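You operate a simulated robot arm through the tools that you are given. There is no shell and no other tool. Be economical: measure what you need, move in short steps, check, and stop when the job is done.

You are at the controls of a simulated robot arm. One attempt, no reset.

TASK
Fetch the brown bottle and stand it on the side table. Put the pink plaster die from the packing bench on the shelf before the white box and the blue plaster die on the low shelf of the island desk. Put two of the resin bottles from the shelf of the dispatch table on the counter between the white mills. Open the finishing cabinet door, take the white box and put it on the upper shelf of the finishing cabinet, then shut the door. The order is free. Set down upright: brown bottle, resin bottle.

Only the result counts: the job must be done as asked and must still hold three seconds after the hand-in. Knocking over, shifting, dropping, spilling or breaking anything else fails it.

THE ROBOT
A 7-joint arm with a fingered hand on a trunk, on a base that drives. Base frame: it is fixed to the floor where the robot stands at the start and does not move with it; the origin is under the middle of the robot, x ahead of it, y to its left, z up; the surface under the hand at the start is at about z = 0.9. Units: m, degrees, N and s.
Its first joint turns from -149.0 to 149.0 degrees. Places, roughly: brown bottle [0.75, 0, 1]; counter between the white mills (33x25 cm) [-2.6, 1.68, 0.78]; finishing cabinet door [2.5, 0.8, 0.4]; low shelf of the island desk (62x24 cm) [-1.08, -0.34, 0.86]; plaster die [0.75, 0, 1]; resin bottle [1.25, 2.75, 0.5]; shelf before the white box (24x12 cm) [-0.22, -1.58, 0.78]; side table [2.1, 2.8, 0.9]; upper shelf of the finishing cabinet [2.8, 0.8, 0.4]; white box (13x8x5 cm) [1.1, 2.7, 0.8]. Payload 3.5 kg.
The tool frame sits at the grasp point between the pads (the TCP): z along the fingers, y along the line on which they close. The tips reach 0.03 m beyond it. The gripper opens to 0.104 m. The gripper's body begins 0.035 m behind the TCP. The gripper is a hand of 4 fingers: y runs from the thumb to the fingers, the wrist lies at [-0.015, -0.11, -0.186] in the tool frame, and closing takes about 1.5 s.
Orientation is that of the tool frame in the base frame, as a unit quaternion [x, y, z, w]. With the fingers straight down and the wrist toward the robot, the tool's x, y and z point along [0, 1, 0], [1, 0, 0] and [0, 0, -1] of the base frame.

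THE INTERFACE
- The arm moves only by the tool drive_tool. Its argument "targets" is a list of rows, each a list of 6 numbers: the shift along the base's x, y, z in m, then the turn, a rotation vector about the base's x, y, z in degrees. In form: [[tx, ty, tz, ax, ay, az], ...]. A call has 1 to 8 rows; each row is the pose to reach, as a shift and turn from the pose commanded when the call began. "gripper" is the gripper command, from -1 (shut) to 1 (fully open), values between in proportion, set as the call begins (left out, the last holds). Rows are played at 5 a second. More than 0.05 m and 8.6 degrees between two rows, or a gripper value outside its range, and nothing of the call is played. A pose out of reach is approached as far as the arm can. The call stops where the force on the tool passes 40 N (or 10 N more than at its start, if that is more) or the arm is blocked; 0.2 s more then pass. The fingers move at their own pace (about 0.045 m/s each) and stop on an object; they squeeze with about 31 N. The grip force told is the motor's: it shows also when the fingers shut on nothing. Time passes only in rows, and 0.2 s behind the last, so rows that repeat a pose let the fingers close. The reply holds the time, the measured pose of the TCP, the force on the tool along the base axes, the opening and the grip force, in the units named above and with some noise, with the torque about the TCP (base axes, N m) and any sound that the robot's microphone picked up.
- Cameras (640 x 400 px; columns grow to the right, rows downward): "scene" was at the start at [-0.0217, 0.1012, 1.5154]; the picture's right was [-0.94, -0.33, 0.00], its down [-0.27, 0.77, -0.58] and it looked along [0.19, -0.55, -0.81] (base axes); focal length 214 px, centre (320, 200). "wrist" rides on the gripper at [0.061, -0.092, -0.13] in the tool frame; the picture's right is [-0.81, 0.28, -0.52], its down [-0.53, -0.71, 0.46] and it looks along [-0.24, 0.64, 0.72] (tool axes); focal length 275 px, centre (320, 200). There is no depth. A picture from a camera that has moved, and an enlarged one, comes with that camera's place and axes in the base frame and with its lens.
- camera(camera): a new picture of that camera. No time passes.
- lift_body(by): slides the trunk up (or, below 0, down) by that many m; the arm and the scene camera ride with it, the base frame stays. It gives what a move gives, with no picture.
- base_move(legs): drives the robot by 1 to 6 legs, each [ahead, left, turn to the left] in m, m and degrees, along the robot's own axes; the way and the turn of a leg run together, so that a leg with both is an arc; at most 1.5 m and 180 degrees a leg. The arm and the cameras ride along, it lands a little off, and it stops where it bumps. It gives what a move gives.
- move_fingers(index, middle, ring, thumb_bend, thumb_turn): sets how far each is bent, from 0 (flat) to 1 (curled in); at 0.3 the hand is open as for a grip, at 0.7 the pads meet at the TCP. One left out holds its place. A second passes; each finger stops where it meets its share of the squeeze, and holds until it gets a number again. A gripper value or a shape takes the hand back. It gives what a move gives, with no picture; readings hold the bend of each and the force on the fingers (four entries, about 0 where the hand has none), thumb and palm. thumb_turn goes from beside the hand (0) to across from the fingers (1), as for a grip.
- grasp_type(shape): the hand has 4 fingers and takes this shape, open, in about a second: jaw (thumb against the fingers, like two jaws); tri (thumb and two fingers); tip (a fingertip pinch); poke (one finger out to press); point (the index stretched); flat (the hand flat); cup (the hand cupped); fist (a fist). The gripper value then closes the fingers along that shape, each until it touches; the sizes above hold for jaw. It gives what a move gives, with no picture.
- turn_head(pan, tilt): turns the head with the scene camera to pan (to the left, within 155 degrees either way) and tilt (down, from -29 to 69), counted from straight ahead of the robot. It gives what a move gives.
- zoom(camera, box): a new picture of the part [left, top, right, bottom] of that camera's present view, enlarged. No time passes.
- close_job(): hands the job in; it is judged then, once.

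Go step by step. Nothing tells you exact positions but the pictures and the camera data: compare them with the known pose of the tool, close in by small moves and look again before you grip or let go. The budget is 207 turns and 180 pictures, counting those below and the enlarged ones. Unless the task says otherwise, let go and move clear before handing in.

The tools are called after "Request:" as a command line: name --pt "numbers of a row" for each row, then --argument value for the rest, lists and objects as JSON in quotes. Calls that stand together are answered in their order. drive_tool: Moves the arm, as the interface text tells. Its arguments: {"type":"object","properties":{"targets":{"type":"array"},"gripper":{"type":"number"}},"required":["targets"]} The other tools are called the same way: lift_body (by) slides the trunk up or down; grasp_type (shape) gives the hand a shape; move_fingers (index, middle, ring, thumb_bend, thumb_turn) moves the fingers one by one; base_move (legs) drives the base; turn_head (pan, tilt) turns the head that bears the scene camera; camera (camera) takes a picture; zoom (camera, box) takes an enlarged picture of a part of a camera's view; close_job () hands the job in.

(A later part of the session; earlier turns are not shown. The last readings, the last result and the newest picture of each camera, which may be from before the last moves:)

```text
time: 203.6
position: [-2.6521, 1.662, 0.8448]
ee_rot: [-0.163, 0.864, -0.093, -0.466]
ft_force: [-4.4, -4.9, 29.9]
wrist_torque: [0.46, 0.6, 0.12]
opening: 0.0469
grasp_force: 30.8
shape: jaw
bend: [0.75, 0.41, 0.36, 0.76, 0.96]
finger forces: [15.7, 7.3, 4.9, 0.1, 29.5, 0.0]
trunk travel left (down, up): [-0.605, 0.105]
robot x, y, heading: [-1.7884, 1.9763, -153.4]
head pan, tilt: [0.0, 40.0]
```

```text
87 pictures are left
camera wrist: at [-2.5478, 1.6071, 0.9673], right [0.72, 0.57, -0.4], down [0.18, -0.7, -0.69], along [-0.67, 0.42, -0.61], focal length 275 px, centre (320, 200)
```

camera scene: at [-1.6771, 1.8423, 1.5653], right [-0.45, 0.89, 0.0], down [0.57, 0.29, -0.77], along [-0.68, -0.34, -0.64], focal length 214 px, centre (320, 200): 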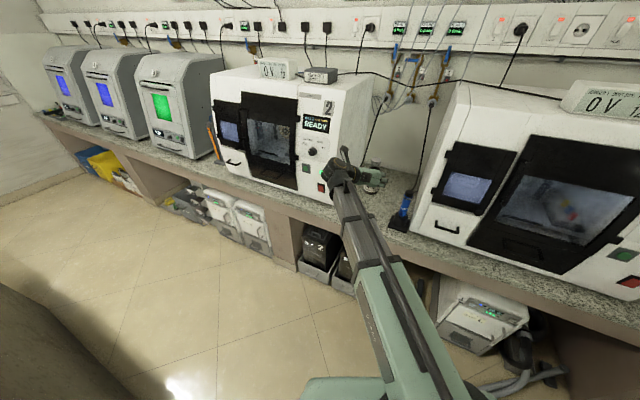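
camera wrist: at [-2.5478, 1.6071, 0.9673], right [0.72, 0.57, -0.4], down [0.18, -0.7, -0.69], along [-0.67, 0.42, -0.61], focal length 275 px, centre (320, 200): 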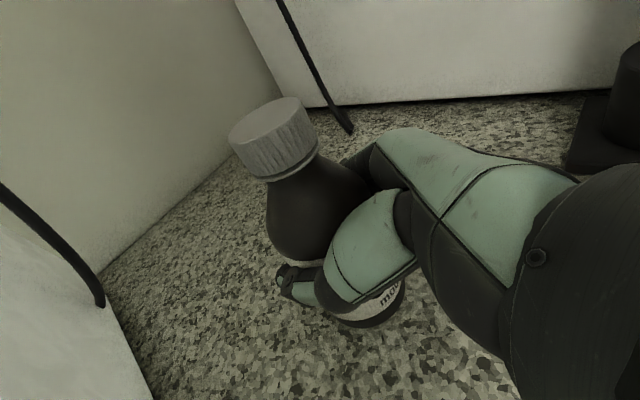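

Contact; the bottle rotated slightly in the grip. I relieve the load and look.

Request:
drive_tool --pt "0 0 0.005 0 0 0" --pt "0 0 0.006 0 0 0" --pt "0 0 0.006 0 0 0"

Request:
camera --camera "wrist"

Request:
zoom --camera "scene" --box '[340, 140, 430, 210]'

```text
time: 204.4
position: [-2.6523, 1.6627, 0.8472]
ee_rot: [-0.161, 0.866, -0.093, -0.464]
ft_force: [0.8, -2.8, 5.7]
wrist_torque: [0.09, 0.06, 0.04]
opening: 0.0466
grasp_force: 30.7
shape: jaw
bend: [0.75, 0.41, 0.36, 0.76, 0.97]
finger forces: [16.3, 6.7, 5.1, 0.1, 29.1, 0.0]
trunk travel left (down, up): [-0.605, 0.105]
robot x, y, heading: [-1.7882, 1.9801, -153.6]
head pan, tilt: [0.0, 40.0]
```

```text
86 pictures are left
camera wrist: at [-2.5491, 1.6071, 0.9702], right [0.72, 0.57, -0.39], down [0.18, -0.7, -0.69], along [-0.67, 0.42, -0.61], focal length 275 px, centre (320, 200)
```

wrist: 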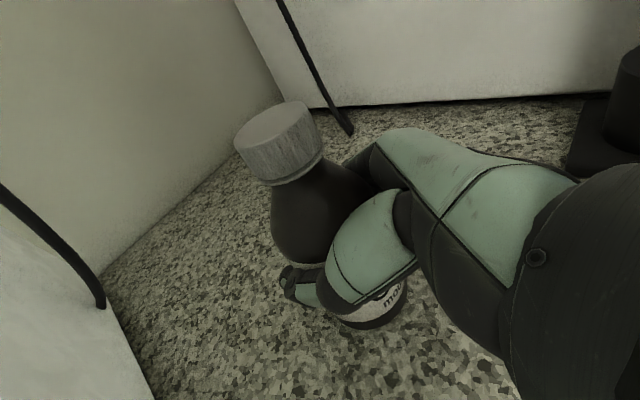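

```text
5.71 times, centred on (385, 175) of scene
camera zoom: at [-1.7479, 1.8065, 1.5651], right [-0.45, 0.89, 0.0], down [0.57, 0.29, -0.77], along [-0.69, -0.34, -0.64], focal length 1226 px, centre (-51, 343)
```

zoom: 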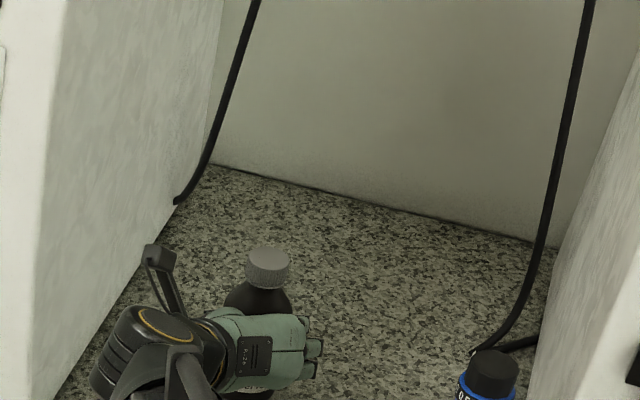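

Only a slight tilt (~4°); it will settle flat. I open the hand.

Request:
drive_tool --pt "0 0 0 0 0 0" --pt "0 0 0 0 0 0" --pt "0 0 0 0 0 0" --pt "0 0 0 0 0 0" --pt "0 0 0 0 0 0" --pt "0 0 0 0 0 0" --gripper 0.7

Request:
camera --camera "wrist"

Request:
zoom --camera "scene" --box '[340, 140, 430, 210]'

```text
time: 205.8
position: [-2.6533, 1.6624, 0.847]
ee_rot: [-0.162, 0.866, -0.092, -0.464]
ft_force: [-0.2, 0.1, 0.4]
wrist_torque: [-0.02, 0.02, 0.0]
opening: 0.0883
grasp_force: 0.0
shape: jaw
bend: [0.27, 0.33, 0.31, 0.44, 0.99]
finger forces: [0.1, 0.0, 0.1, 0.0, 0.0, 0.0]
trunk travel left (down, up): [-0.605, 0.105]
robot x, y, heading: [-1.792, 1.9793, -153.5]
head pan, tilt: [0.0, 40.0]
```

```text
84 pictures are left
camera wrist: at [-2.5496, 1.6069, 0.9706], right [0.72, 0.57, -0.39], down [0.18, -0.7, -0.69], along [-0.67, 0.42, -0.61], focal length 275 px, centre (320, 200)
```

wrist: 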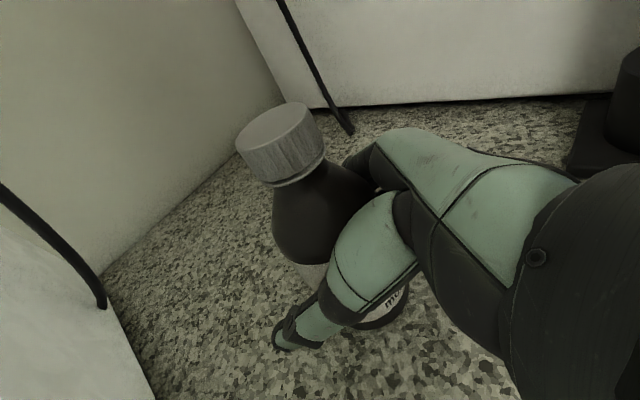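

```text
5.71 times, centred on (385, 175) of scene
camera zoom: at [-1.7486, 1.8065, 1.5653], right [-0.45, 0.89, 0.0], down [0.57, 0.29, -0.77], along [-0.68, -0.34, -0.64], focal length 1226 px, centre (-51, 343)
```

zoom: 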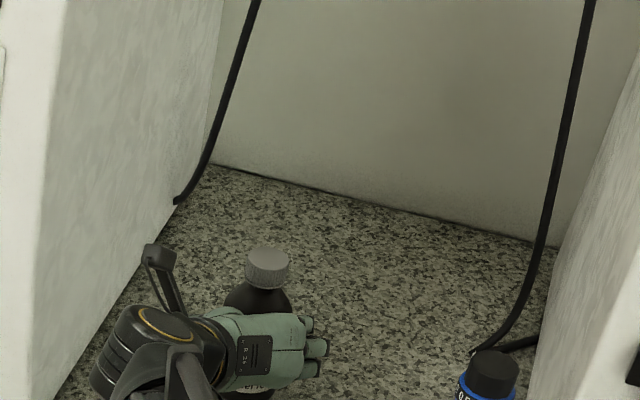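

Released and upright. Retract straight back, then up.

Request:
drive_tool --pt "0.028 0.011 0 0 0 0" --pt "0.065 0.025 0 0 0 0" --pt "0.105 0.04 0.01 0 0 0" --pt "0.14 0.055 0.03 0 0 0" --pt "0.175 0.07 0.06 0 0 0" --pt "0.205 0.085 0.09 0 0 0" --pt "0.23 0.1 0.13 0 0 -5" --pt "0.24 0.1 0.17 0 0 -10"

Request:
zoom --camera "scene" --box '[320, 120, 480, 220]'

```text
time: 207.6
position: [-2.4148, 1.7592, 1.0153]
ee_rot: [-0.085, 0.877, -0.053, -0.471]
ft_force: [-0.5, 0.3, -1.4]
wrist_torque: [0.0, 0.0, -0.04]
opening: 0.0882
grasp_force: 0.0
shape: jaw
bend: [0.27, 0.33, 0.31, 0.44, 0.99]
finger forces: [0.0, 0.0, 0.0, 0.1, 0.0, 0.1]
trunk travel left (down, up): [-0.605, 0.105]
robot x, y, heading: [-1.786, 1.9745, -153.1]
head pan, tilt: [0.0, 40.0]
```

```text
4.00 times, centred on (400, 170) of scene
camera zoom: at [-1.7485, 1.8065, 1.5652], right [-0.45, 0.89, 0.0], down [0.57, 0.29, -0.77], along [-0.68, -0.34, -0.64], focal length 858 px, centre (0, 320)
```

zoom: 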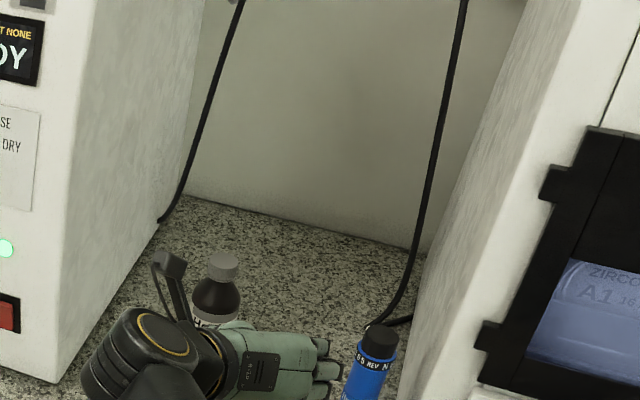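

Bottle 1 stands at (−2.67,1.664). I drive back by the reverse path for the CLEAR bottle.

Request:
base_move --legs '[[-0.5, -0.06, 0], [0, 0, -26.9], [-1.35, 0, 0], [0, 0.55, 0], [0, 0, -90], [0, -1.2, 0]]'

Request:
lift_body --by -0.4

Request:
turn_head --pan 0 --tilt 25

Request:
camera --camera "scene"

```text
time: 230.5
position: [1.2394, 2.2846, 1.0149]
ee_rot: [0.706, 0.526, 0.376, -0.288]
ft_force: [0.4, -0.9, 0.2]
wrist_torque: [0.01, -0.03, -0.02]
opening: 0.0881
grasp_force: 0.0
shape: jaw
bend: [0.27, 0.33, 0.31, 0.44, 0.99]
finger forces: [0.0, 0.0, 0.0, 0.0, 0.0, 0.0]
trunk travel left (down, up): [-0.605, 0.105]
robot x, y, heading: [1.1367, 1.6292, 88.9]
head pan, tilt: [0.0, 40.0]
```

```text
time: 234.3
position: [1.2389, 2.2847, 0.6157]
ee_rot: [0.705, 0.526, 0.377, -0.288]
ft_force: [0.0, 0.1, -0.2]
wrist_torque: [0.01, 0.03, 0.01]
opening: 0.0881
grasp_force: 0.1
shape: jaw
bend: [0.27, 0.33, 0.31, 0.44, 0.99]
finger forces: [0.0, 0.0, 0.1, 0.0, 0.1, 0.1]
trunk travel left (down, up): [-0.205, 0.505]
robot x, y, heading: [1.1375, 1.6286, 88.4]
head pan, tilt: [0.0, 40.0]
```

```text
time: 235.1
position: [1.2387, 2.2853, 0.6155]
ee_rot: [0.706, 0.526, 0.377, -0.289]
ft_force: [-0.4, 0.2, 0.2]
wrist_torque: [0.0, -0.01, 0.04]
opening: 0.0883
grasp_force: 0.0
shape: jaw
bend: [0.27, 0.33, 0.31, 0.44, 0.99]
finger forces: [0.0, 0.0, 0.0, 0.0, 0.0, 0.0]
trunk travel left (down, up): [-0.205, 0.505]
robot x, y, heading: [1.1398, 1.631, 89.1]
head pan, tilt: [0.0, 25.0]
```

```text
81 pictures are left
camera scene: at [0.9689, 1.68, 1.1885], right [1.0, -0.02, 0.0], down [-0.01, -0.42, -0.91], along [0.02, 0.91, -0.42], focal length 214 px, centre (320, 200)
```

scene: 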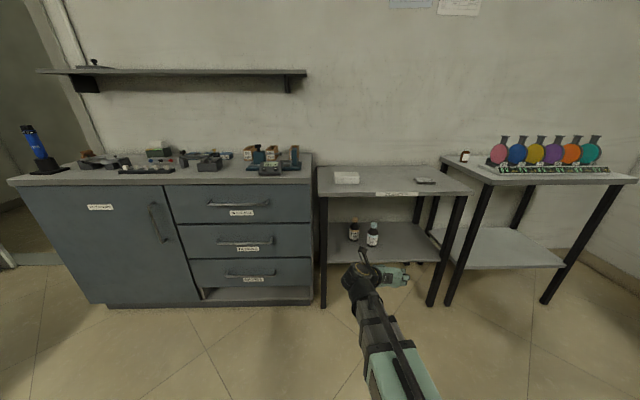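

Request:
lift_body --by -0.155

Request:
base_move --legs '[[0.13, 0, 0]]'

Request:
camera --camera "wrist"

Request:
zoom --camera "scene" --box '[300, 150, 460, 270]'

```text
time: 236.9
position: [1.2385, 2.284, 0.4596]
ee_rot: [0.706, 0.526, 0.376, -0.288]
ft_force: [-0.7, -0.3, -0.2]
wrist_torque: [0.02, -0.03, 0.0]
opening: 0.0881
grasp_force: 0.0
shape: jaw
bend: [0.27, 0.33, 0.31, 0.44, 0.99]
finger forces: [0.0, 0.0, 0.0, 0.0, 0.0, 0.1]
trunk travel left (down, up): [-0.05, 0.66]
robot x, y, heading: [1.1416, 1.6282, 88.7]
head pan, tilt: [0.0, 25.0]
```

```text
time: 238.2
position: [1.2424, 2.4147, 0.4603]
ee_rot: [0.707, 0.526, 0.377, -0.287]
ft_force: [-0.7, -0.5, -0.4]
wrist_torque: [0.01, -0.01, 0.01]
opening: 0.0879
grasp_force: 0.0
shape: jaw
bend: [0.27, 0.33, 0.31, 0.44, 0.99]
finger forces: [0.1, 0.0, 0.0, 0.1, 0.0, 0.0]
trunk travel left (down, up): [-0.05, 0.66]
robot x, y, heading: [1.1383, 1.7617, 88.6]
head pan, tilt: [0.0, 25.0]
```

```text
80 pictures are left
camera wrist: at [1.1346, 2.3702, 0.5835], right [0.01, -0.92, -0.39], down [-0.67, 0.29, -0.69], along [0.74, 0.27, -0.61], focal length 275 px, centre (320, 200)
```

wrist: 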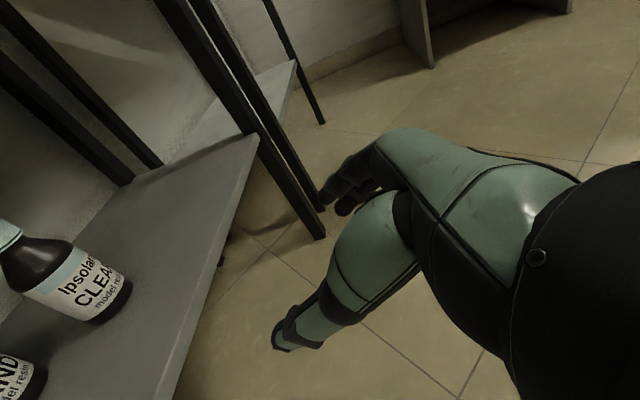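

```text
3.33 times, centred on (380, 210) of scene
camera zoom: at [0.9718, 1.8113, 1.0336], right [1.0, -0.02, 0.0], down [-0.01, -0.42, -0.91], along [0.02, 0.91, -0.42], focal length 715 px, centre (120, 167)
```

zoom: 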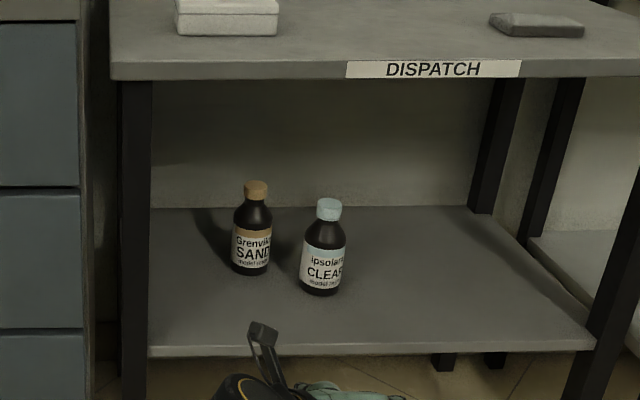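

CLEAR centre ≈(1.298,2.742), SAND ≈(1.203,2.80). I enter with a narrower opening.

Request:
drive_tool --pt "0 0.045 0 0 0 0" --pt "0 0.09 0 0 0 0" --pt "0.001 0.135 0 0 0 0" --pt "0.013 0.178 0 0 0 0" --pt "0.025 0.221 0 0 0 0" --pt "0.037 0.262 0 0 0 0" --gripper 0.5

Request:
camera --camera "wrist"

Request:
zoom --camera "scene" --box '[320, 180, 440, 270]'

```text
time: 239.6
position: [1.279, 2.6768, 0.4587]
ee_rot: [0.706, 0.526, 0.377, -0.289]
ft_force: [-0.3, -0.4, 0.2]
wrist_torque: [-0.03, -0.02, 0.01]
opening: 0.0783
grasp_force: 0.1
shape: jaw
bend: [0.27, 0.35, 0.33, 0.54, 0.99]
finger forces: [0.0, 0.1, 0.1, 0.0, 0.0, 0.0]
trunk travel left (down, up): [-0.05, 0.66]
robot x, y, heading: [1.1441, 1.7584, 88.9]
head pan, tilt: [0.0, 25.0]
```

```text
78 pictures are left
camera wrist: at [1.1703, 2.6317, 0.5827], right [0.01, -0.92, -0.39], down [-0.67, 0.29, -0.69], along [0.74, 0.27, -0.61], focal length 275 px, centre (320, 200)
```

wrist: 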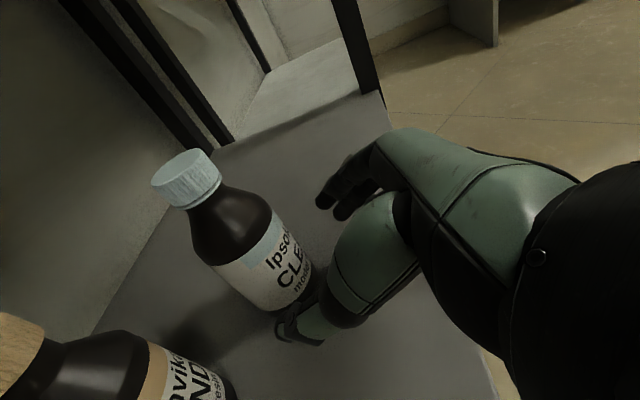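

```text
4.44 times, centred on (380, 225) of scene
camera zoom: at [0.9718, 1.8111, 1.0336], right [1.0, -0.02, 0.0], down [-0.01, -0.42, -0.91], along [0.02, 0.91, -0.42], focal length 953 px, centre (53, 89)
```

zoom: 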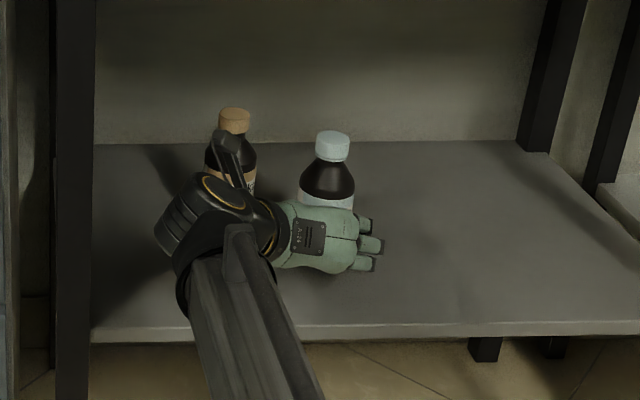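

Request:
drive_tool --pt "0.008 0.03 0 0 0 0" --pt "0.015 0.055 0 0 0 0" --pt "0.018 0.066 0 0 0 0"

Request:
camera --camera "wrist"

Request:
zoom --camera "scene" --box '[320, 180, 440, 270]'

```text
time: 240.4
position: [1.2954, 2.7446, 0.4604]
ee_rot: [0.706, 0.525, 0.378, -0.288]
ft_force: [0.1, 0.6, 1.0]
wrist_torque: [0.02, -0.01, 0.01]
opening: 0.0782
grasp_force: 0.1
shape: jaw
bend: [0.27, 0.35, 0.33, 0.54, 0.99]
finger forces: [0.0, 0.0, 0.0, 0.0, 0.0, 0.0]
trunk travel left (down, up): [-0.05, 0.66]
robot x, y, heading: [1.1429, 1.7609, 88.5]
head pan, tilt: [0.0, 25.0]
```

```text
76 pictures are left
camera wrist: at [1.1888, 2.6989, 0.5835], right [0.01, -0.92, -0.39], down [-0.67, 0.29, -0.69], along [0.74, 0.27, -0.61], focal length 275 px, centre (320, 200)
```

wrist: 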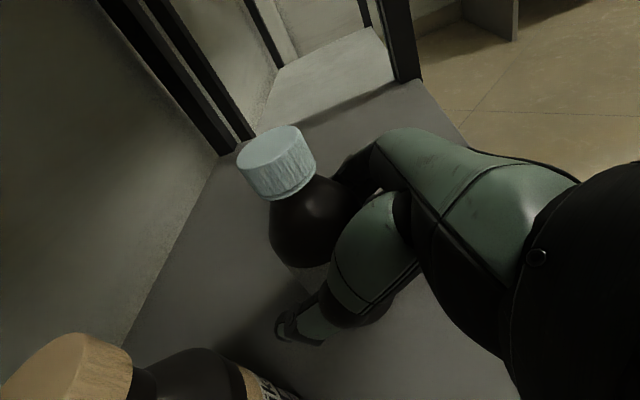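

```text
4.44 times, centred on (380, 225) of scene
camera zoom: at [0.9718, 1.8112, 1.0336], right [1.0, -0.02, 0.0], down [-0.01, -0.42, -0.91], along [0.02, 0.91, -0.42], focal length 953 px, centre (53, 89)
```

zoom: 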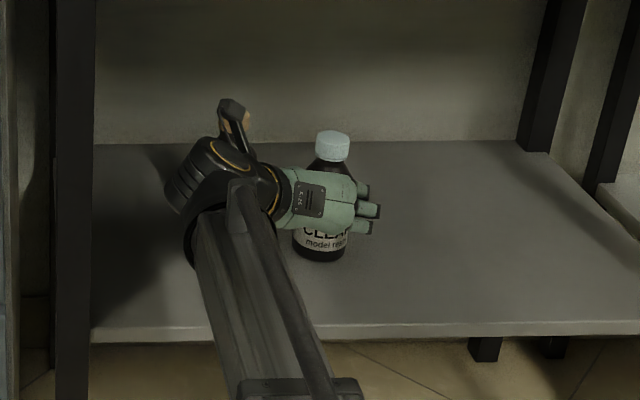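

Aligned; close, lift and retract.

Request:
drive_tool --pt "0 0 0 0 0 0" --pt "0 0 0 0 0 0" --pt "0 0 0 0 0 0" --pt "0 0 0 0 0 0" --pt "0 0 0 0 0 0" --pt "0 0 0 0 0 0" --pt "0 0 0 0 0 0" --pt "0 0 0 0 0 0" --gripper -1

Request:
drive_tool --pt "0 0 0.015 0 0 0" --pt "0 0 0.03 0 0 0" --pt "-0.011 -0.04 0.03 0 0 0" --pt "-0.022 -0.08 0.03 0 0 0" --pt "-0.033 -0.12 0.03 0 0 0" --pt "-0.044 -0.165 0.03 0 0 0" --pt "-0.05 -0.21 0.03 0 0 0" --pt "-0.05 -0.255 0.03 0 0 0"

Request:
camera --camera "wrist"

Request:
zoom --camera "scene" --box '[300, 150, 460, 290]'

```text
time: 242.2
position: [1.2964, 2.7436, 0.4606]
ee_rot: [0.707, 0.525, 0.377, -0.287]
ft_force: [1.6, 0.8, 0.0]
wrist_torque: [-0.06, -0.09, 0.03]
opening: 0.0518
grasp_force: 31.0
shape: jaw
bend: [0.74, 0.44, 0.4, 0.69, 1.0]
finger forces: [14.9, 8.9, 4.1, 0.0, 28.0, 0.0]
trunk travel left (down, up): [-0.05, 0.66]
robot x, y, heading: [1.1448, 1.7587, 88.9]
head pan, tilt: [0.0, 25.0]
```

```text
time: 244.0
position: [1.247, 2.4887, 0.489]
ee_rot: [0.706, 0.525, 0.377, -0.288]
ft_force: [0.4, -0.9, -2.9]
wrist_torque: [-0.03, -0.01, -0.04]
opening: 0.0518
grasp_force: 30.6
shape: jaw
bend: [0.74, 0.44, 0.41, 0.69, 1.0]
finger forces: [14.5, 8.7, 3.9, 0.0, 28.4, 0.0]
trunk travel left (down, up): [-0.05, 0.66]
robot x, y, heading: [1.1399, 1.7606, 88.7]
head pan, tilt: [0.0, 25.0]
```

```text
74 pictures are left
camera wrist: at [1.1395, 2.4428, 0.613], right [0.01, -0.92, -0.39], down [-0.67, 0.29, -0.69], along [0.74, 0.27, -0.61], focal length 275 px, centre (320, 200)
```

wrist: 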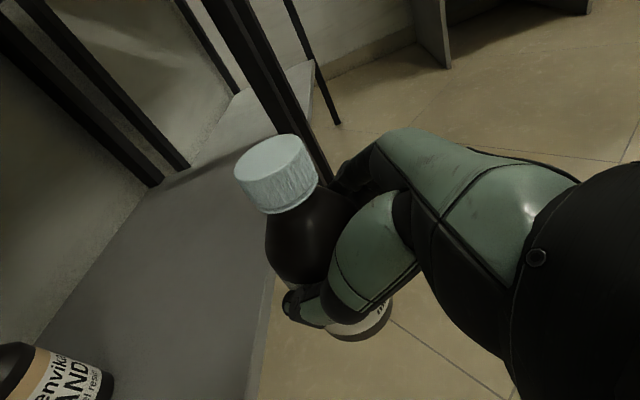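

```text
2.86 times, centred on (380, 220) of scene
camera zoom: at [0.9719, 1.8116, 1.0336], right [1.0, -0.02, 0.0], down [-0.01, -0.42, -0.91], along [0.02, 0.91, -0.42], focal length 613 px, centre (149, 143)
```

zoom: 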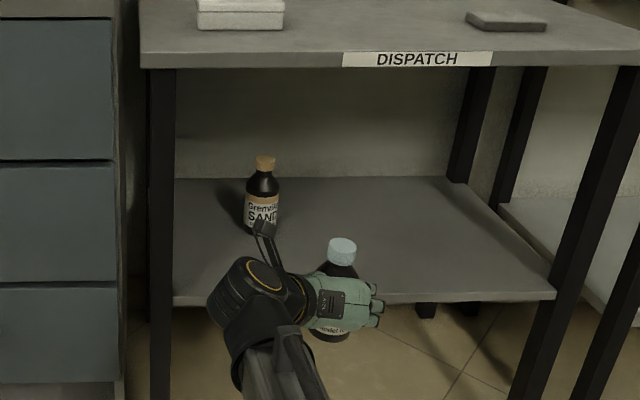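

CLEAR is out and SAND undisturbed. I drive to the mills again.

Request:
base_move --legs '[[-0.13, 0, 0]]'

Request:
lift_body --by 0.4

Request:
lift_body --by 0.2

Request:
base_move --legs '[[0, 0, 91], [1.0, 0, 0], [0, -0.62, 0], [1.45, 0, 0], [0, 0, 27]]'

```text
time: 245.3
position: [1.2447, 2.3586, 0.4895]
ee_rot: [0.707, 0.525, 0.377, -0.287]
ft_force: [-0.6, 0.8, -3.5]
wrist_torque: [-0.02, 0.02, 0.0]
opening: 0.0517
grasp_force: 31.8
shape: jaw
bend: [0.74, 0.44, 0.41, 0.69, 1.0]
finger forces: [14.4, 8.7, 3.8, 0.0, 28.4, 0.0]
trunk travel left (down, up): [-0.05, 0.66]
robot x, y, heading: [1.1393, 1.6275, 88.7]
head pan, tilt: [0.0, 25.0]
```

```text
time: 249.1
position: [1.2447, 2.3586, 0.8896]
ee_rot: [0.707, 0.525, 0.377, -0.287]
ft_force: [-0.3, 0.2, -2.9]
wrist_torque: [-0.04, 0.04, 0.01]
opening: 0.0518
grasp_force: 31.3
shape: jaw
bend: [0.74, 0.44, 0.41, 0.69, 1.0]
finger forces: [14.4, 8.7, 4.0, 0.0, 28.4, 0.1]
trunk travel left (down, up): [-0.45, 0.26]
robot x, y, heading: [1.1386, 1.6314, 88.7]
head pan, tilt: [0.0, 25.0]
```

```text
time: 251.3
position: [1.245, 2.3586, 1.0905]
ee_rot: [0.707, 0.525, 0.376, -0.287]
ft_force: [0.5, 0.3, -3.8]
wrist_torque: [-0.04, 0.04, 0.0]
opening: 0.0516
grasp_force: 31.0
shape: jaw
bend: [0.74, 0.44, 0.41, 0.69, 1.0]
finger forces: [14.3, 8.6, 3.9, 0.0, 28.4, 0.1]
trunk travel left (down, up): [-0.65, 0.06]
robot x, y, heading: [1.1403, 1.6311, 88.6]
head pan, tilt: [0.0, 25.0]
```

```text
time: 271.5
position: [-1.975, 2.0618, 1.0891]
ee_rot: [-0.085, 0.876, -0.051, -0.472]
ft_force: [0.6, -0.4, -3.0]
wrist_torque: [0.02, -0.04, 0.0]
opening: 0.0516
grasp_force: 31.2
shape: jaw
bend: [0.74, 0.44, 0.42, 0.69, 1.0]
finger forces: [14.4, 8.7, 4.0, 0.0, 28.2, 0.1]
trunk travel left (down, up): [-0.65, 0.06]
robot x, y, heading: [-1.2829, 2.3072, -153.4]
head pan, tilt: [0.0, 25.0]
```

Request:
base_move --legs '[[0.56, 0.07, 0]]'

Request:
turn_head --pan 0 --tilt 40

Request:
zoom --camera "scene" --box '[300, 120, 460, 240]'

Request:
camera --camera "wrist"

```text
time: 274.8
position: [-2.4435, 1.7483, 1.0886]
ee_rot: [-0.086, 0.877, -0.053, -0.471]
ft_force: [-0.3, 0.2, -3.0]
wrist_torque: [0.01, -0.02, -0.01]
opening: 0.0515
grasp_force: 30.9
shape: jaw
bend: [0.74, 0.44, 0.42, 0.69, 1.0]
finger forces: [14.2, 8.7, 4.0, 0.1, 28.0, 0.0]
trunk travel left (down, up): [-0.65, 0.06]
robot x, y, heading: [-1.7492, 1.996, -153.4]
head pan, tilt: [0.0, 25.0]
```

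```text
time: 275.5
position: [-2.4415, 1.7494, 1.0902]
ee_rot: [-0.085, 0.876, -0.053, -0.471]
ft_force: [-0.4, -0.3, -3.2]
wrist_torque: [-0.01, -0.01, 0.0]
opening: 0.0513
grasp_force: 31.2
shape: jaw
bend: [0.74, 0.44, 0.42, 0.69, 1.0]
finger forces: [14.3, 8.8, 3.9, 0.1, 28.2, 0.0]
trunk travel left (down, up): [-0.65, 0.06]
robot x, y, heading: [-1.7475, 1.996, -153.5]
head pan, tilt: [0.0, 40.0]
```

```text
3.33 times, centred on (380, 180) of scene
camera zoom: at [-1.71, 1.8274, 1.6103], right [-0.45, 0.89, 0.0], down [0.57, 0.29, -0.77], along [-0.68, -0.34, -0.64], focal length 715 px, centre (120, 267)
```

zoom: 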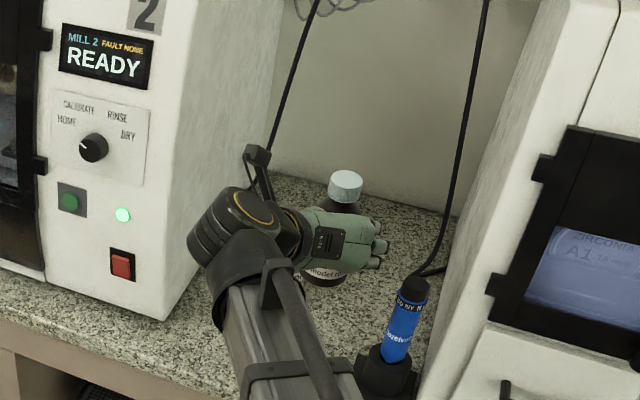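

```text
71 pictures are left
camera wrist: at [-2.3502, 1.6774, 1.213], right [0.81, 0.44, -0.39], down [0.06, -0.72, -0.69], along [-0.59, 0.53, -0.61], focal length 275 px, centre (320, 200)
```

wrist: 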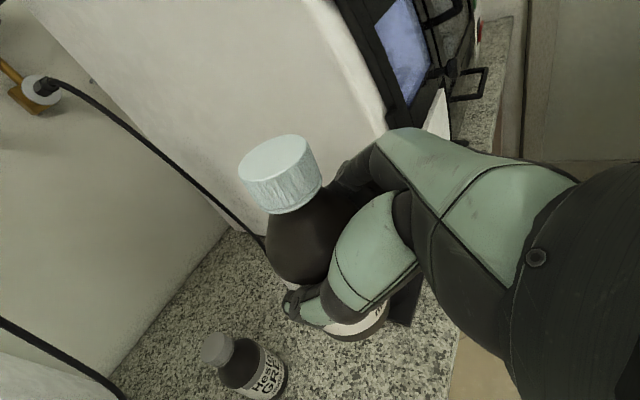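

Grey bottle is standing well. I move over (−2.535,1.655) in front of it and lower.

Request:
drive_tool --pt "-0.02 -0.03 -0.02 0 0 5" --pt "-0.045 -0.055 -0.05 0 0 10" --pt "-0.07 -0.075 -0.08 0 0 10" --pt "-0.0935 -0.094 -0.11 0 0 10" --pt "-0.0935 -0.094 -0.15 0 0 10" --pt "-0.0935 -0.094 -0.19 0 0 10" --pt "-0.0935 -0.094 -0.215 0 0 10"

Request:
camera --camera "wrist"

Request:
zoom --camera "scene" --box '[330, 130, 450, 220]'

```text
time: 277.1
position: [-2.5346, 1.654, 0.8756]
ee_rot: [-0.161, 0.865, -0.094, -0.465]
ft_force: [-0.4, -0.2, -3.4]
wrist_torque: [0.03, -0.04, -0.02]
opening: 0.0516
grasp_force: 31.4
shape: jaw
bend: [0.74, 0.44, 0.42, 0.69, 1.0]
finger forces: [14.2, 8.7, 4.1, 0.0, 28.2, 0.0]
trunk travel left (down, up): [-0.65, 0.06]
robot x, y, heading: [-1.7511, 1.9976, -153.5]
head pan, tilt: [0.0, 40.0]
```

```text
70 pictures are left
camera wrist: at [-2.4317, 1.5995, 0.9988], right [0.72, 0.57, -0.39], down [0.18, -0.7, -0.69], along [-0.67, 0.42, -0.61], focal length 275 px, centre (320, 200)
```

wrist: 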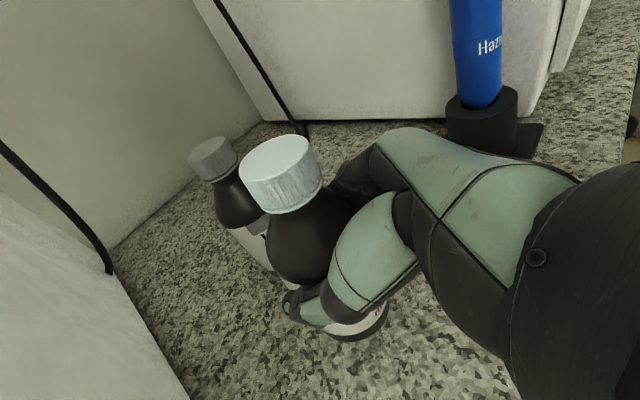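

```text
4.44 times, centred on (390, 175) of scene
camera zoom: at [-1.7102, 1.8272, 1.6103], right [-0.45, 0.89, 0.0], down [0.57, 0.29, -0.77], along [-0.68, -0.34, -0.64], focal length 953 px, centre (9, 311)
```

zoom: 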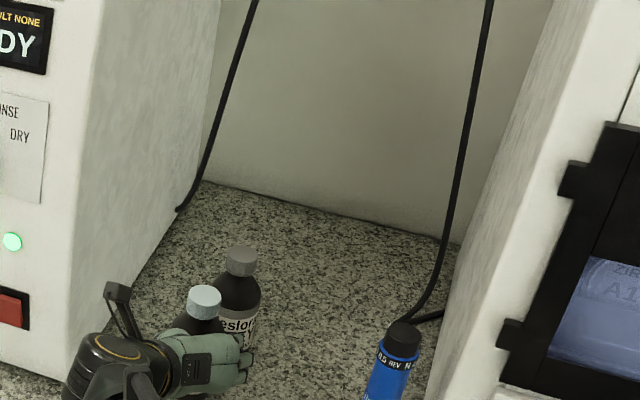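

Request:
drive_tool --pt "0 0 -0.004 0 0 0" --pt "0 0 -0.008 0 0 0" --pt "0 0 -0.011 0 0 0" --pt "0 0 -0.014 0 0 0" --pt "0 0 -0.017 0 0 0"

Request:
camera --camera "wrist"

```text
time: 278.3
position: [-2.5362, 1.6553, 0.8607]
ee_rot: [-0.162, 0.865, -0.093, -0.466]
ft_force: [-4.6, -0.5, 10.2]
wrist_torque: [0.18, 0.23, 0.09]
opening: 0.0513
grasp_force: 31.5
shape: jaw
bend: [0.74, 0.44, 0.41, 0.7, 0.99]
finger forces: [16.7, 9.2, 4.0, 0.0, 28.3, 0.0]
trunk travel left (down, up): [-0.65, 0.06]
robot x, y, heading: [-1.7497, 1.9991, -153.5]
head pan, tilt: [0.0, 40.0]
```

```text
68 pictures are left
camera wrist: at [-2.4324, 1.6009, 0.9831], right [0.72, 0.57, -0.4], down [0.18, -0.7, -0.69], along [-0.67, 0.42, -0.61], focal length 275 px, centre (320, 200)
```

wrist: 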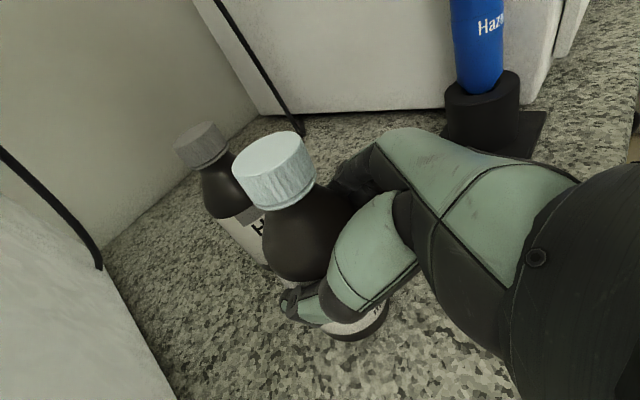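

Light contact; release.

Request:
drive_tool --pt "0 0 0.001 0 0 0" --pt "0 0 0.001 0 0 0" --pt "0 0 0.001 0 0 0" --pt "0 0 0.001 0 0 0" --pt "0 0 0.001 0 0 0" --pt "0 0 0.001 0 0 0" --gripper 0.7

Request:
drive_tool --pt "0.028 0.011 0 0 0 0" --pt "0.065 0.025 0 0 0 0" --pt "0.105 0.04 0.01 0 0 0" --pt "0.14 0.055 0.03 0 0 0" --pt "0.17 0.065 0.06 0 0 0" --pt "0.19 0.075 0.1 0 0 0" --pt "0.2 0.075 0.14 0 0 -5" --pt "0.2 0.075 0.18 0 0 -10"

Request:
zoom --camera "scene" --box '[330, 130, 450, 220]'

Request:
camera --camera "wrist"

```text
time: 279.7
position: [-2.5358, 1.6564, 0.859]
ee_rot: [-0.162, 0.866, -0.093, -0.465]
ft_force: [0.6, 0.1, 0.5]
wrist_torque: [-0.04, 0.02, -0.01]
opening: 0.0882
grasp_force: 0.2
shape: jaw
bend: [0.27, 0.33, 0.31, 0.44, 0.99]
finger forces: [0.0, 0.0, 0.1, 0.1, 0.0, 0.0]
trunk travel left (down, up): [-0.65, 0.06]
robot x, y, heading: [-1.7477, 1.9985, -153.2]
head pan, tilt: [0.0, 40.0]
```

```text
time: 281.5
position: [-2.3341, 1.7313, 1.0402]
ee_rot: [-0.085, 0.876, -0.052, -0.471]
ft_force: [-0.7, 0.0, -0.2]
wrist_torque: [0.01, -0.03, 0.01]
opening: 0.0887
grasp_force: 0.0
shape: jaw
bend: [0.27, 0.33, 0.31, 0.44, 0.99]
finger forces: [0.0, 0.0, 0.0, 0.0, 0.1, 0.0]
trunk travel left (down, up): [-0.65, 0.06]
robot x, y, heading: [-1.7475, 1.995, -153.5]
head pan, tilt: [0.0, 40.0]
```

```text
4.44 times, centred on (390, 175) of scene
camera zoom: at [-1.7096, 1.8274, 1.6102], right [-0.45, 0.89, 0.0], down [0.57, 0.29, -0.77], along [-0.68, -0.34, -0.64], focal length 953 px, centre (9, 311)
```

zoom: 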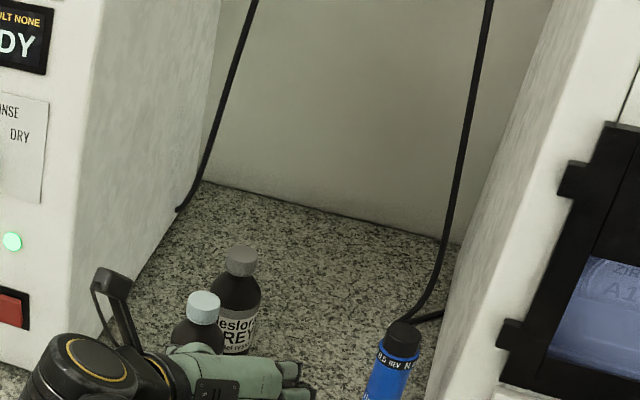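

```text
66 pictures are left
camera wrist: at [-2.2419, 1.6586, 1.1636], right [0.81, 0.44, -0.39], down [0.06, -0.72, -0.69], along [-0.59, 0.53, -0.61], focal length 275 px, centre (320, 200)
```

wrist: 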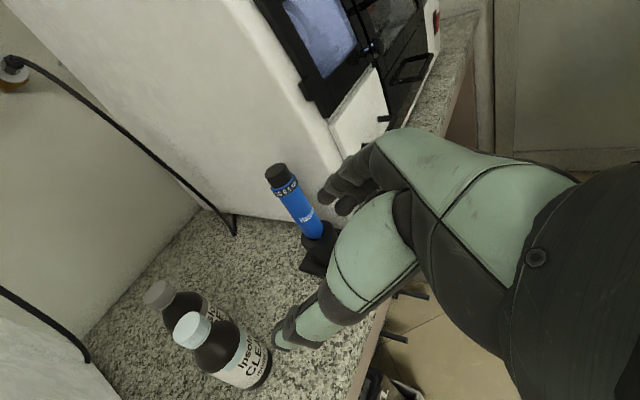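

Both resin bottles stand between the mills. Now to the finishing cabinet.

Request:
base_move --legs '[[-0.5, -0.06, 0], [0, 0, -26.7], [-1.35, 0, 0], [0, 0.55, 0], [0, 0, -179], [1.5, 0, 0]]'

Request:
turn_head --pan -30 --tilt 35

Request:
camera --camera "scene"

```text
time: 309.1
position: [2.1505, 1.7848, 1.039]
ee_rot: [0.875, -0.099, 0.472, 0.047]
ft_force: [-0.2, -0.2, 0.5]
wrist_torque: [-0.01, 0.03, -0.02]
opening: 0.088
grasp_force: 0.0
shape: jaw
bend: [0.27, 0.33, 0.31, 0.44, 0.99]
finger forces: [0.0, 0.0, 0.0, 0.0, 0.1, 0.0]
trunk travel left (down, up): [-0.65, 0.06]
robot x, y, heading: [1.5082, 1.7801, 2.6]
head pan, tilt: [0.0, 40.0]
```

```text
time: 310.1
position: [2.15, 1.7849, 1.0401]
ee_rot: [0.875, -0.099, 0.472, 0.047]
ft_force: [0.7, -0.3, -1.1]
wrist_torque: [0.01, 0.01, 0.02]
opening: 0.0884
grasp_force: 0.1
shape: jaw
bend: [0.27, 0.33, 0.31, 0.44, 0.99]
finger forces: [0.0, 0.0, 0.1, 0.0, 0.1, 0.1]
trunk travel left (down, up): [-0.65, 0.06]
robot x, y, heading: [1.5086, 1.7817, 2.4]
head pan, tilt: [-30.0, 35.0]
```

```text
65 pictures are left
camera scene: at [1.5328, 1.9067, 1.6178], right [-0.46, -0.89, 0.0], down [-0.51, 0.26, -0.82], along [0.73, -0.38, -0.57], focal length 214 px, centre (320, 200)
```

scene: 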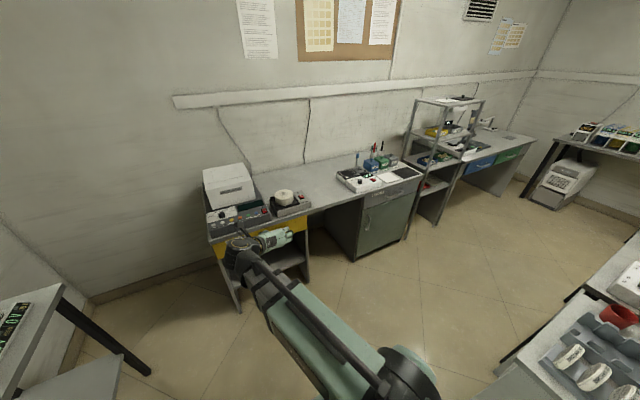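

Request:
zoom --camera "scene" --box '[310, 150, 440, 270]'

```text
3.33 times, centred on (375, 210) of scene
camera zoom: at [1.5328, 1.9067, 1.6178], right [-0.46, -0.89, 0.0], down [-0.51, 0.26, -0.82], along [0.73, -0.38, -0.57], focal length 715 px, centre (137, 167)
```

zoom: 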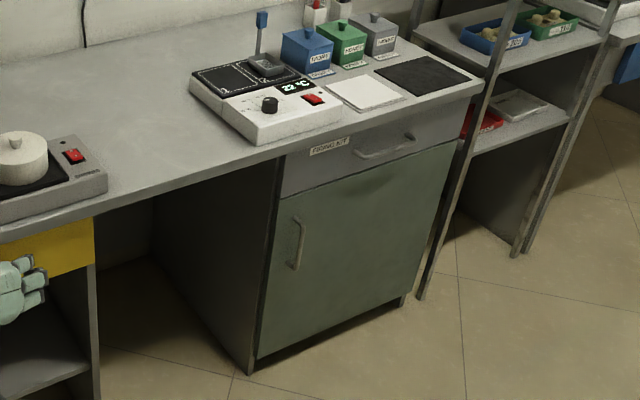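

The door's handle (vertical bar) is at about (2.52,0.945,0.47), hinge on the right (y≈0.45). I position the robot at about (1.87,1.37) facing it and lower the trunk.

Request:
base_move --legs '[[0.36, 0, 0], [0, -0.42, 0], [0, 0, -32]]'

Request:
lift_body --by -0.4

Request:
turn_head --pan 0 --tilt 40

Request:
camera --camera "scene"

```text
time: 316.1
position: [2.4289, 1.0402, 1.039]
ee_rot: [0.814, -0.337, 0.44, 0.176]
ft_force: [0.2, -0.2, -0.2]
wrist_torque: [0.02, -0.03, -0.02]
opening: 0.0879
grasp_force: 0.0
shape: jaw
bend: [0.27, 0.33, 0.31, 0.44, 0.99]
finger forces: [0.0, 0.0, 0.0, 0.0, 0.1, 0.0]
trunk travel left (down, up): [-0.65, 0.06]
robot x, y, heading: [1.8817, 1.3771, -29.7]
head pan, tilt: [-30.0, 35.0]
```

```text
time: 319.9
position: [2.429, 1.0414, 0.6407]
ee_rot: [0.813, -0.337, 0.44, 0.177]
ft_force: [-0.8, -0.2, -0.3]
wrist_torque: [0.01, 0.01, 0.0]
opening: 0.0883
grasp_force: 0.0
shape: jaw
bend: [0.27, 0.33, 0.31, 0.44, 0.99]
finger forces: [0.0, 0.0, 0.0, 0.0, 0.0, 0.0]
trunk travel left (down, up): [-0.25, 0.46]
robot x, y, heading: [1.8818, 1.3744, -29.5]
head pan, tilt: [-30.0, 35.0]
```

```text
time: 320.9
position: [2.4293, 1.04, 0.6394]
ee_rot: [0.813, -0.337, 0.44, 0.177]
ft_force: [0.2, 0.6, 0.1]
wrist_torque: [-0.03, -0.01, 0.02]
opening: 0.0886
grasp_force: 0.1
shape: jaw
bend: [0.27, 0.33, 0.31, 0.44, 0.99]
finger forces: [0.0, 0.0, 0.1, 0.0, 0.0, 0.0]
trunk travel left (down, up): [-0.25, 0.46]
robot x, y, heading: [1.8842, 1.379, -29.5]
head pan, tilt: [0.0, 40.0]
```

```text
63 pictures are left
camera scene: at [2.0002, 1.5058, 1.2103], right [-0.49, -0.87, 0.0], down [-0.56, 0.32, -0.77], along [0.67, -0.38, -0.64], focal length 214 px, centre (320, 200)
```

scene: 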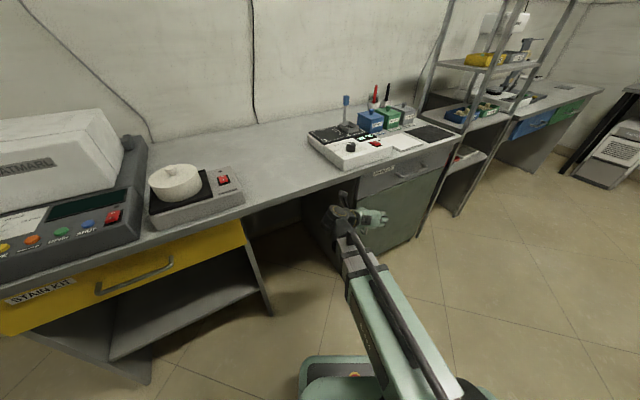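

Now yaw the hand +30° to face the door and lower further, then look with the wrist camera.

Request:
lift_body --by -0.17

Request:
drive_tool --pt "-0.005 -0.01 0 0 0 7.5" --pt "-0.01 -0.02 0 0 0 15" --pt "-0.02 -0.035 0 0 0 22.5" --pt "-0.03 -0.05 0 0 0 30"

Request:
camera --camera "wrist"

Request:
zoom --camera "scene" --box '[290, 120, 470, 260]'

```text
time: 322.8
position: [2.4289, 1.0399, 0.4699]
ee_rot: [0.813, -0.337, 0.44, 0.177]
ft_force: [-0.1, 0.9, 0.3]
wrist_torque: [0.02, 0.01, -0.01]
opening: 0.0883
grasp_force: 0.0
shape: jaw
bend: [0.27, 0.33, 0.31, 0.44, 0.99]
finger forces: [0.1, 0.1, 0.0, 0.1, 0.0, 0.0]
trunk travel left (down, up): [-0.08, 0.63]
robot x, y, heading: [1.8857, 1.3753, -29.9]
head pan, tilt: [0.0, 40.0]
```

```text
time: 323.8
position: [2.4, 0.9893, 0.4699]
ee_rot: [0.873, -0.114, 0.471, 0.055]
ft_force: [0.6, 0.7, 0.2]
wrist_torque: [0.02, 0.0, -0.03]
opening: 0.0881
grasp_force: 0.1
shape: jaw
bend: [0.27, 0.33, 0.31, 0.44, 0.99]
finger forces: [0.0, 0.1, 0.0, 0.0, 0.0, 0.1]
trunk travel left (down, up): [-0.08, 0.63]
robot x, y, heading: [1.8856, 1.3785, -29.7]
head pan, tilt: [0.0, 40.0]
```

```text
62 pictures are left
camera wrist: at [2.3509, 1.0971, 0.5936], right [-0.92, -0.04, -0.4], down [0.27, 0.68, -0.69], along [0.3, -0.74, -0.61], focal length 275 px, centre (320, 200)
```

wrist: 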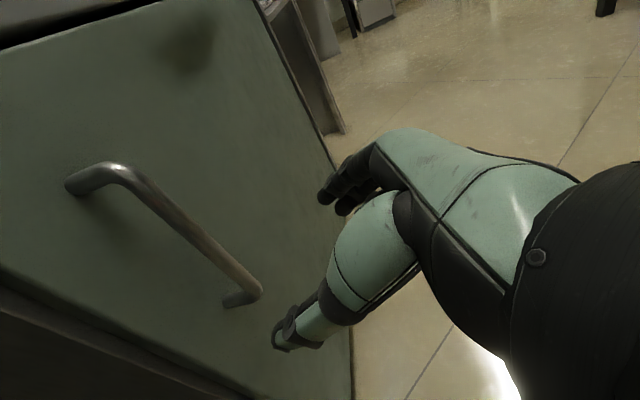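

```text
2.86 times, centred on (380, 190) of scene
camera zoom: at [2.0003, 1.506, 1.0402], right [-0.49, -0.87, 0.0], down [-0.56, 0.32, -0.77], along [0.67, -0.38, -0.64], focal length 613 px, centre (149, 229)
```

zoom: 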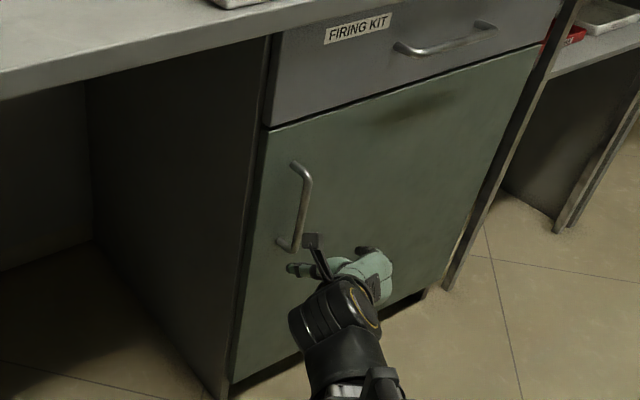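

Handle bar is at (2.515,0.957), z 0.39–0.55. I advance to straddle it.

Request:
drive_tool --pt "0.035 -0.01 0 0 0 0" --pt "0.07 -0.021 0 0 0 0" --pt "0.092 -0.029 0 0 0 0" --pt "0.102 -0.032 0 0 0 0"

Request:
camera --camera "wrist"

```text
time: 324.8
position: [2.5004, 0.9582, 0.4714]
ee_rot: [0.873, -0.116, 0.47, 0.057]
ft_force: [-26.5, -0.5, 4.6]
wrist_torque: [0.24, 0.88, 1.57]
opening: 0.0889
grasp_force: 0.1
shape: jaw
bend: [0.27, 0.33, 0.31, 0.4, 1.0]
finger forces: [0.1, 0.0, 0.0, 0.0, 26.9, 0.1]
trunk travel left (down, up): [-0.08, 0.63]
robot x, y, heading: [1.8835, 1.3761, -29.6]
head pan, tilt: [0.0, 40.0]
```

```text
60 pictures are left
camera wrist: at [2.4514, 1.0663, 0.5943], right [-0.92, -0.04, -0.39], down [0.27, 0.67, -0.69], along [0.29, -0.74, -0.61], focal length 275 px, centre (320, 200)
```

wrist: 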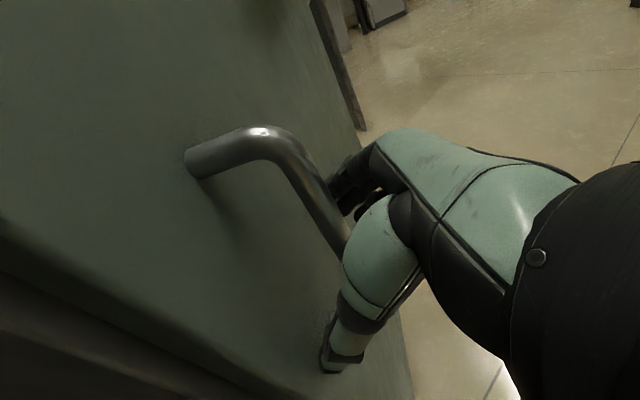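

The thumb touches the door; the bar is between thumb and fingers. I back off 1 cm and close.

Request:
drive_tool --pt "-0.01 0.002 0 0 0 0" --pt "-0.01 0.002 0 0 0 0" --pt "-0.01 0.002 0 0 0 0" --pt "-0.01 0.002 0 0 0 0" --pt "-0.01 0.002 0 0 0 0" --pt "-0.01 0.002 0 0 0 0" --pt "-0.01 0.002 0 0 0 0" --gripper -1

Request:
camera --camera "wrist"

```text
time: 326.4
position: [2.4919, 0.9603, 0.4711]
ee_rot: [0.873, -0.114, 0.471, 0.056]
ft_force: [-10.9, 3.9, -4.3]
wrist_torque: [-0.17, 0.09, -0.11]
opening: 0.0114
grasp_force: 31.0
shape: jaw
bend: [0.7, 0.7, 0.7, 0.76, 1.0]
finger forces: [19.8, 0.0, 0.1, 0.0, 7.9, 0.0]
trunk travel left (down, up): [-0.08, 0.63]
robot x, y, heading: [1.8839, 1.3771, -29.4]
head pan, tilt: [0.0, 40.0]
```

```text
59 pictures are left
camera wrist: at [2.4428, 1.0684, 0.5935], right [-0.92, -0.04, -0.39], down [0.27, 0.68, -0.69], along [0.29, -0.74, -0.61], focal length 275 px, centre (320, 200)
```

wrist: 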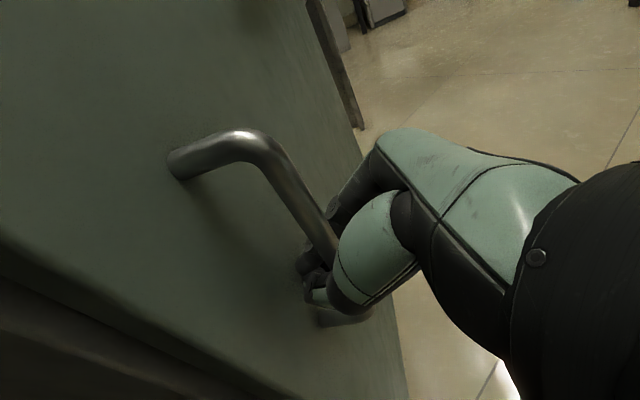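

The bar is hooked. I pull along the door's arc.

Request:
drive_tool --pt "-0.018 -0.001 0 0 0 0" --pt "-0.035 -0.004 0 0 0 0" --pt "-0.07 -0.01 0 0 0 0" --pt "-0.105 -0.018 0 0 0 3" --pt "-0.138 -0.029 0 0 0 6" --pt "-0.171 -0.0425 0 0 0 9"

Request:
camera --camera "wrist"

Request:
zoom --camera "scene" --box '[290, 120, 470, 260]'

```text
time: 327.8
position: [2.3273, 0.9115, 0.4697]
ee_rot: [0.88, -0.045, 0.473, 0.018]
ft_force: [-16.2, 35.9, 6.2]
wrist_torque: [-0.11, 0.16, -0.15]
opening: 0.0143
grasp_force: 30.8
shape: jaw
bend: [0.7, 0.7, 0.7, 0.8, 1.0]
finger forces: [0.0, 0.1, 0.0, 0.0, 47.5, 0.0]
out of reach, approached as far as the arm can: row 6
trunk travel left (down, up): [-0.08, 0.63]
robot x, y, heading: [1.8824, 1.38, -29.5]
head pan, tilt: [0.0, 40.0]
```

```text
58 pictures are left
camera wrist: at [2.2614, 1.0098, 0.5927], right [-0.9, -0.18, -0.39], down [0.16, 0.71, -0.69], along [0.41, -0.68, -0.61], focal length 275 px, centre (320, 200)
```

wrist: 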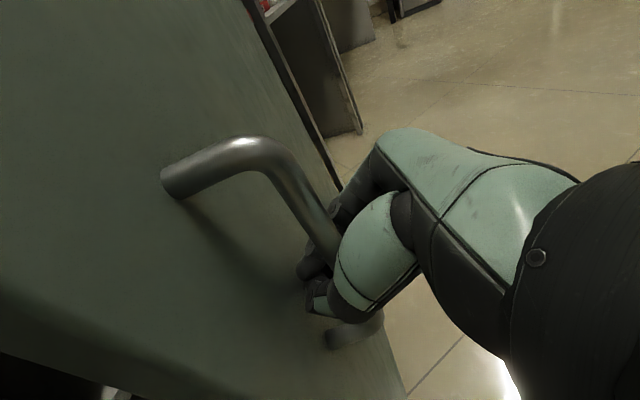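

```text
2.86 times, centred on (380, 190) of scene
camera zoom: at [1.9992, 1.508, 1.0403], right [-0.49, -0.87, 0.0], down [-0.56, 0.32, -0.77], along [0.67, -0.38, -0.64], focal length 613 px, centre (149, 229)
```

zoom: 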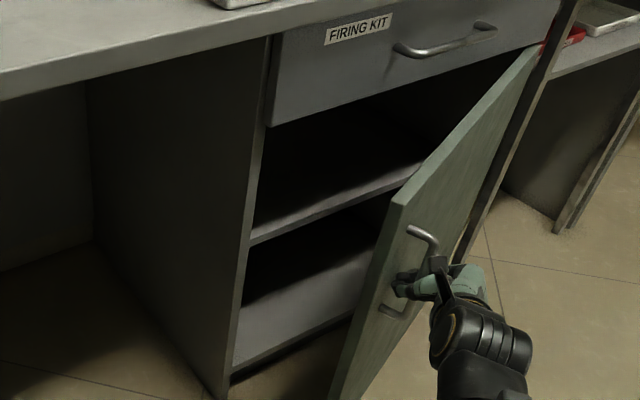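

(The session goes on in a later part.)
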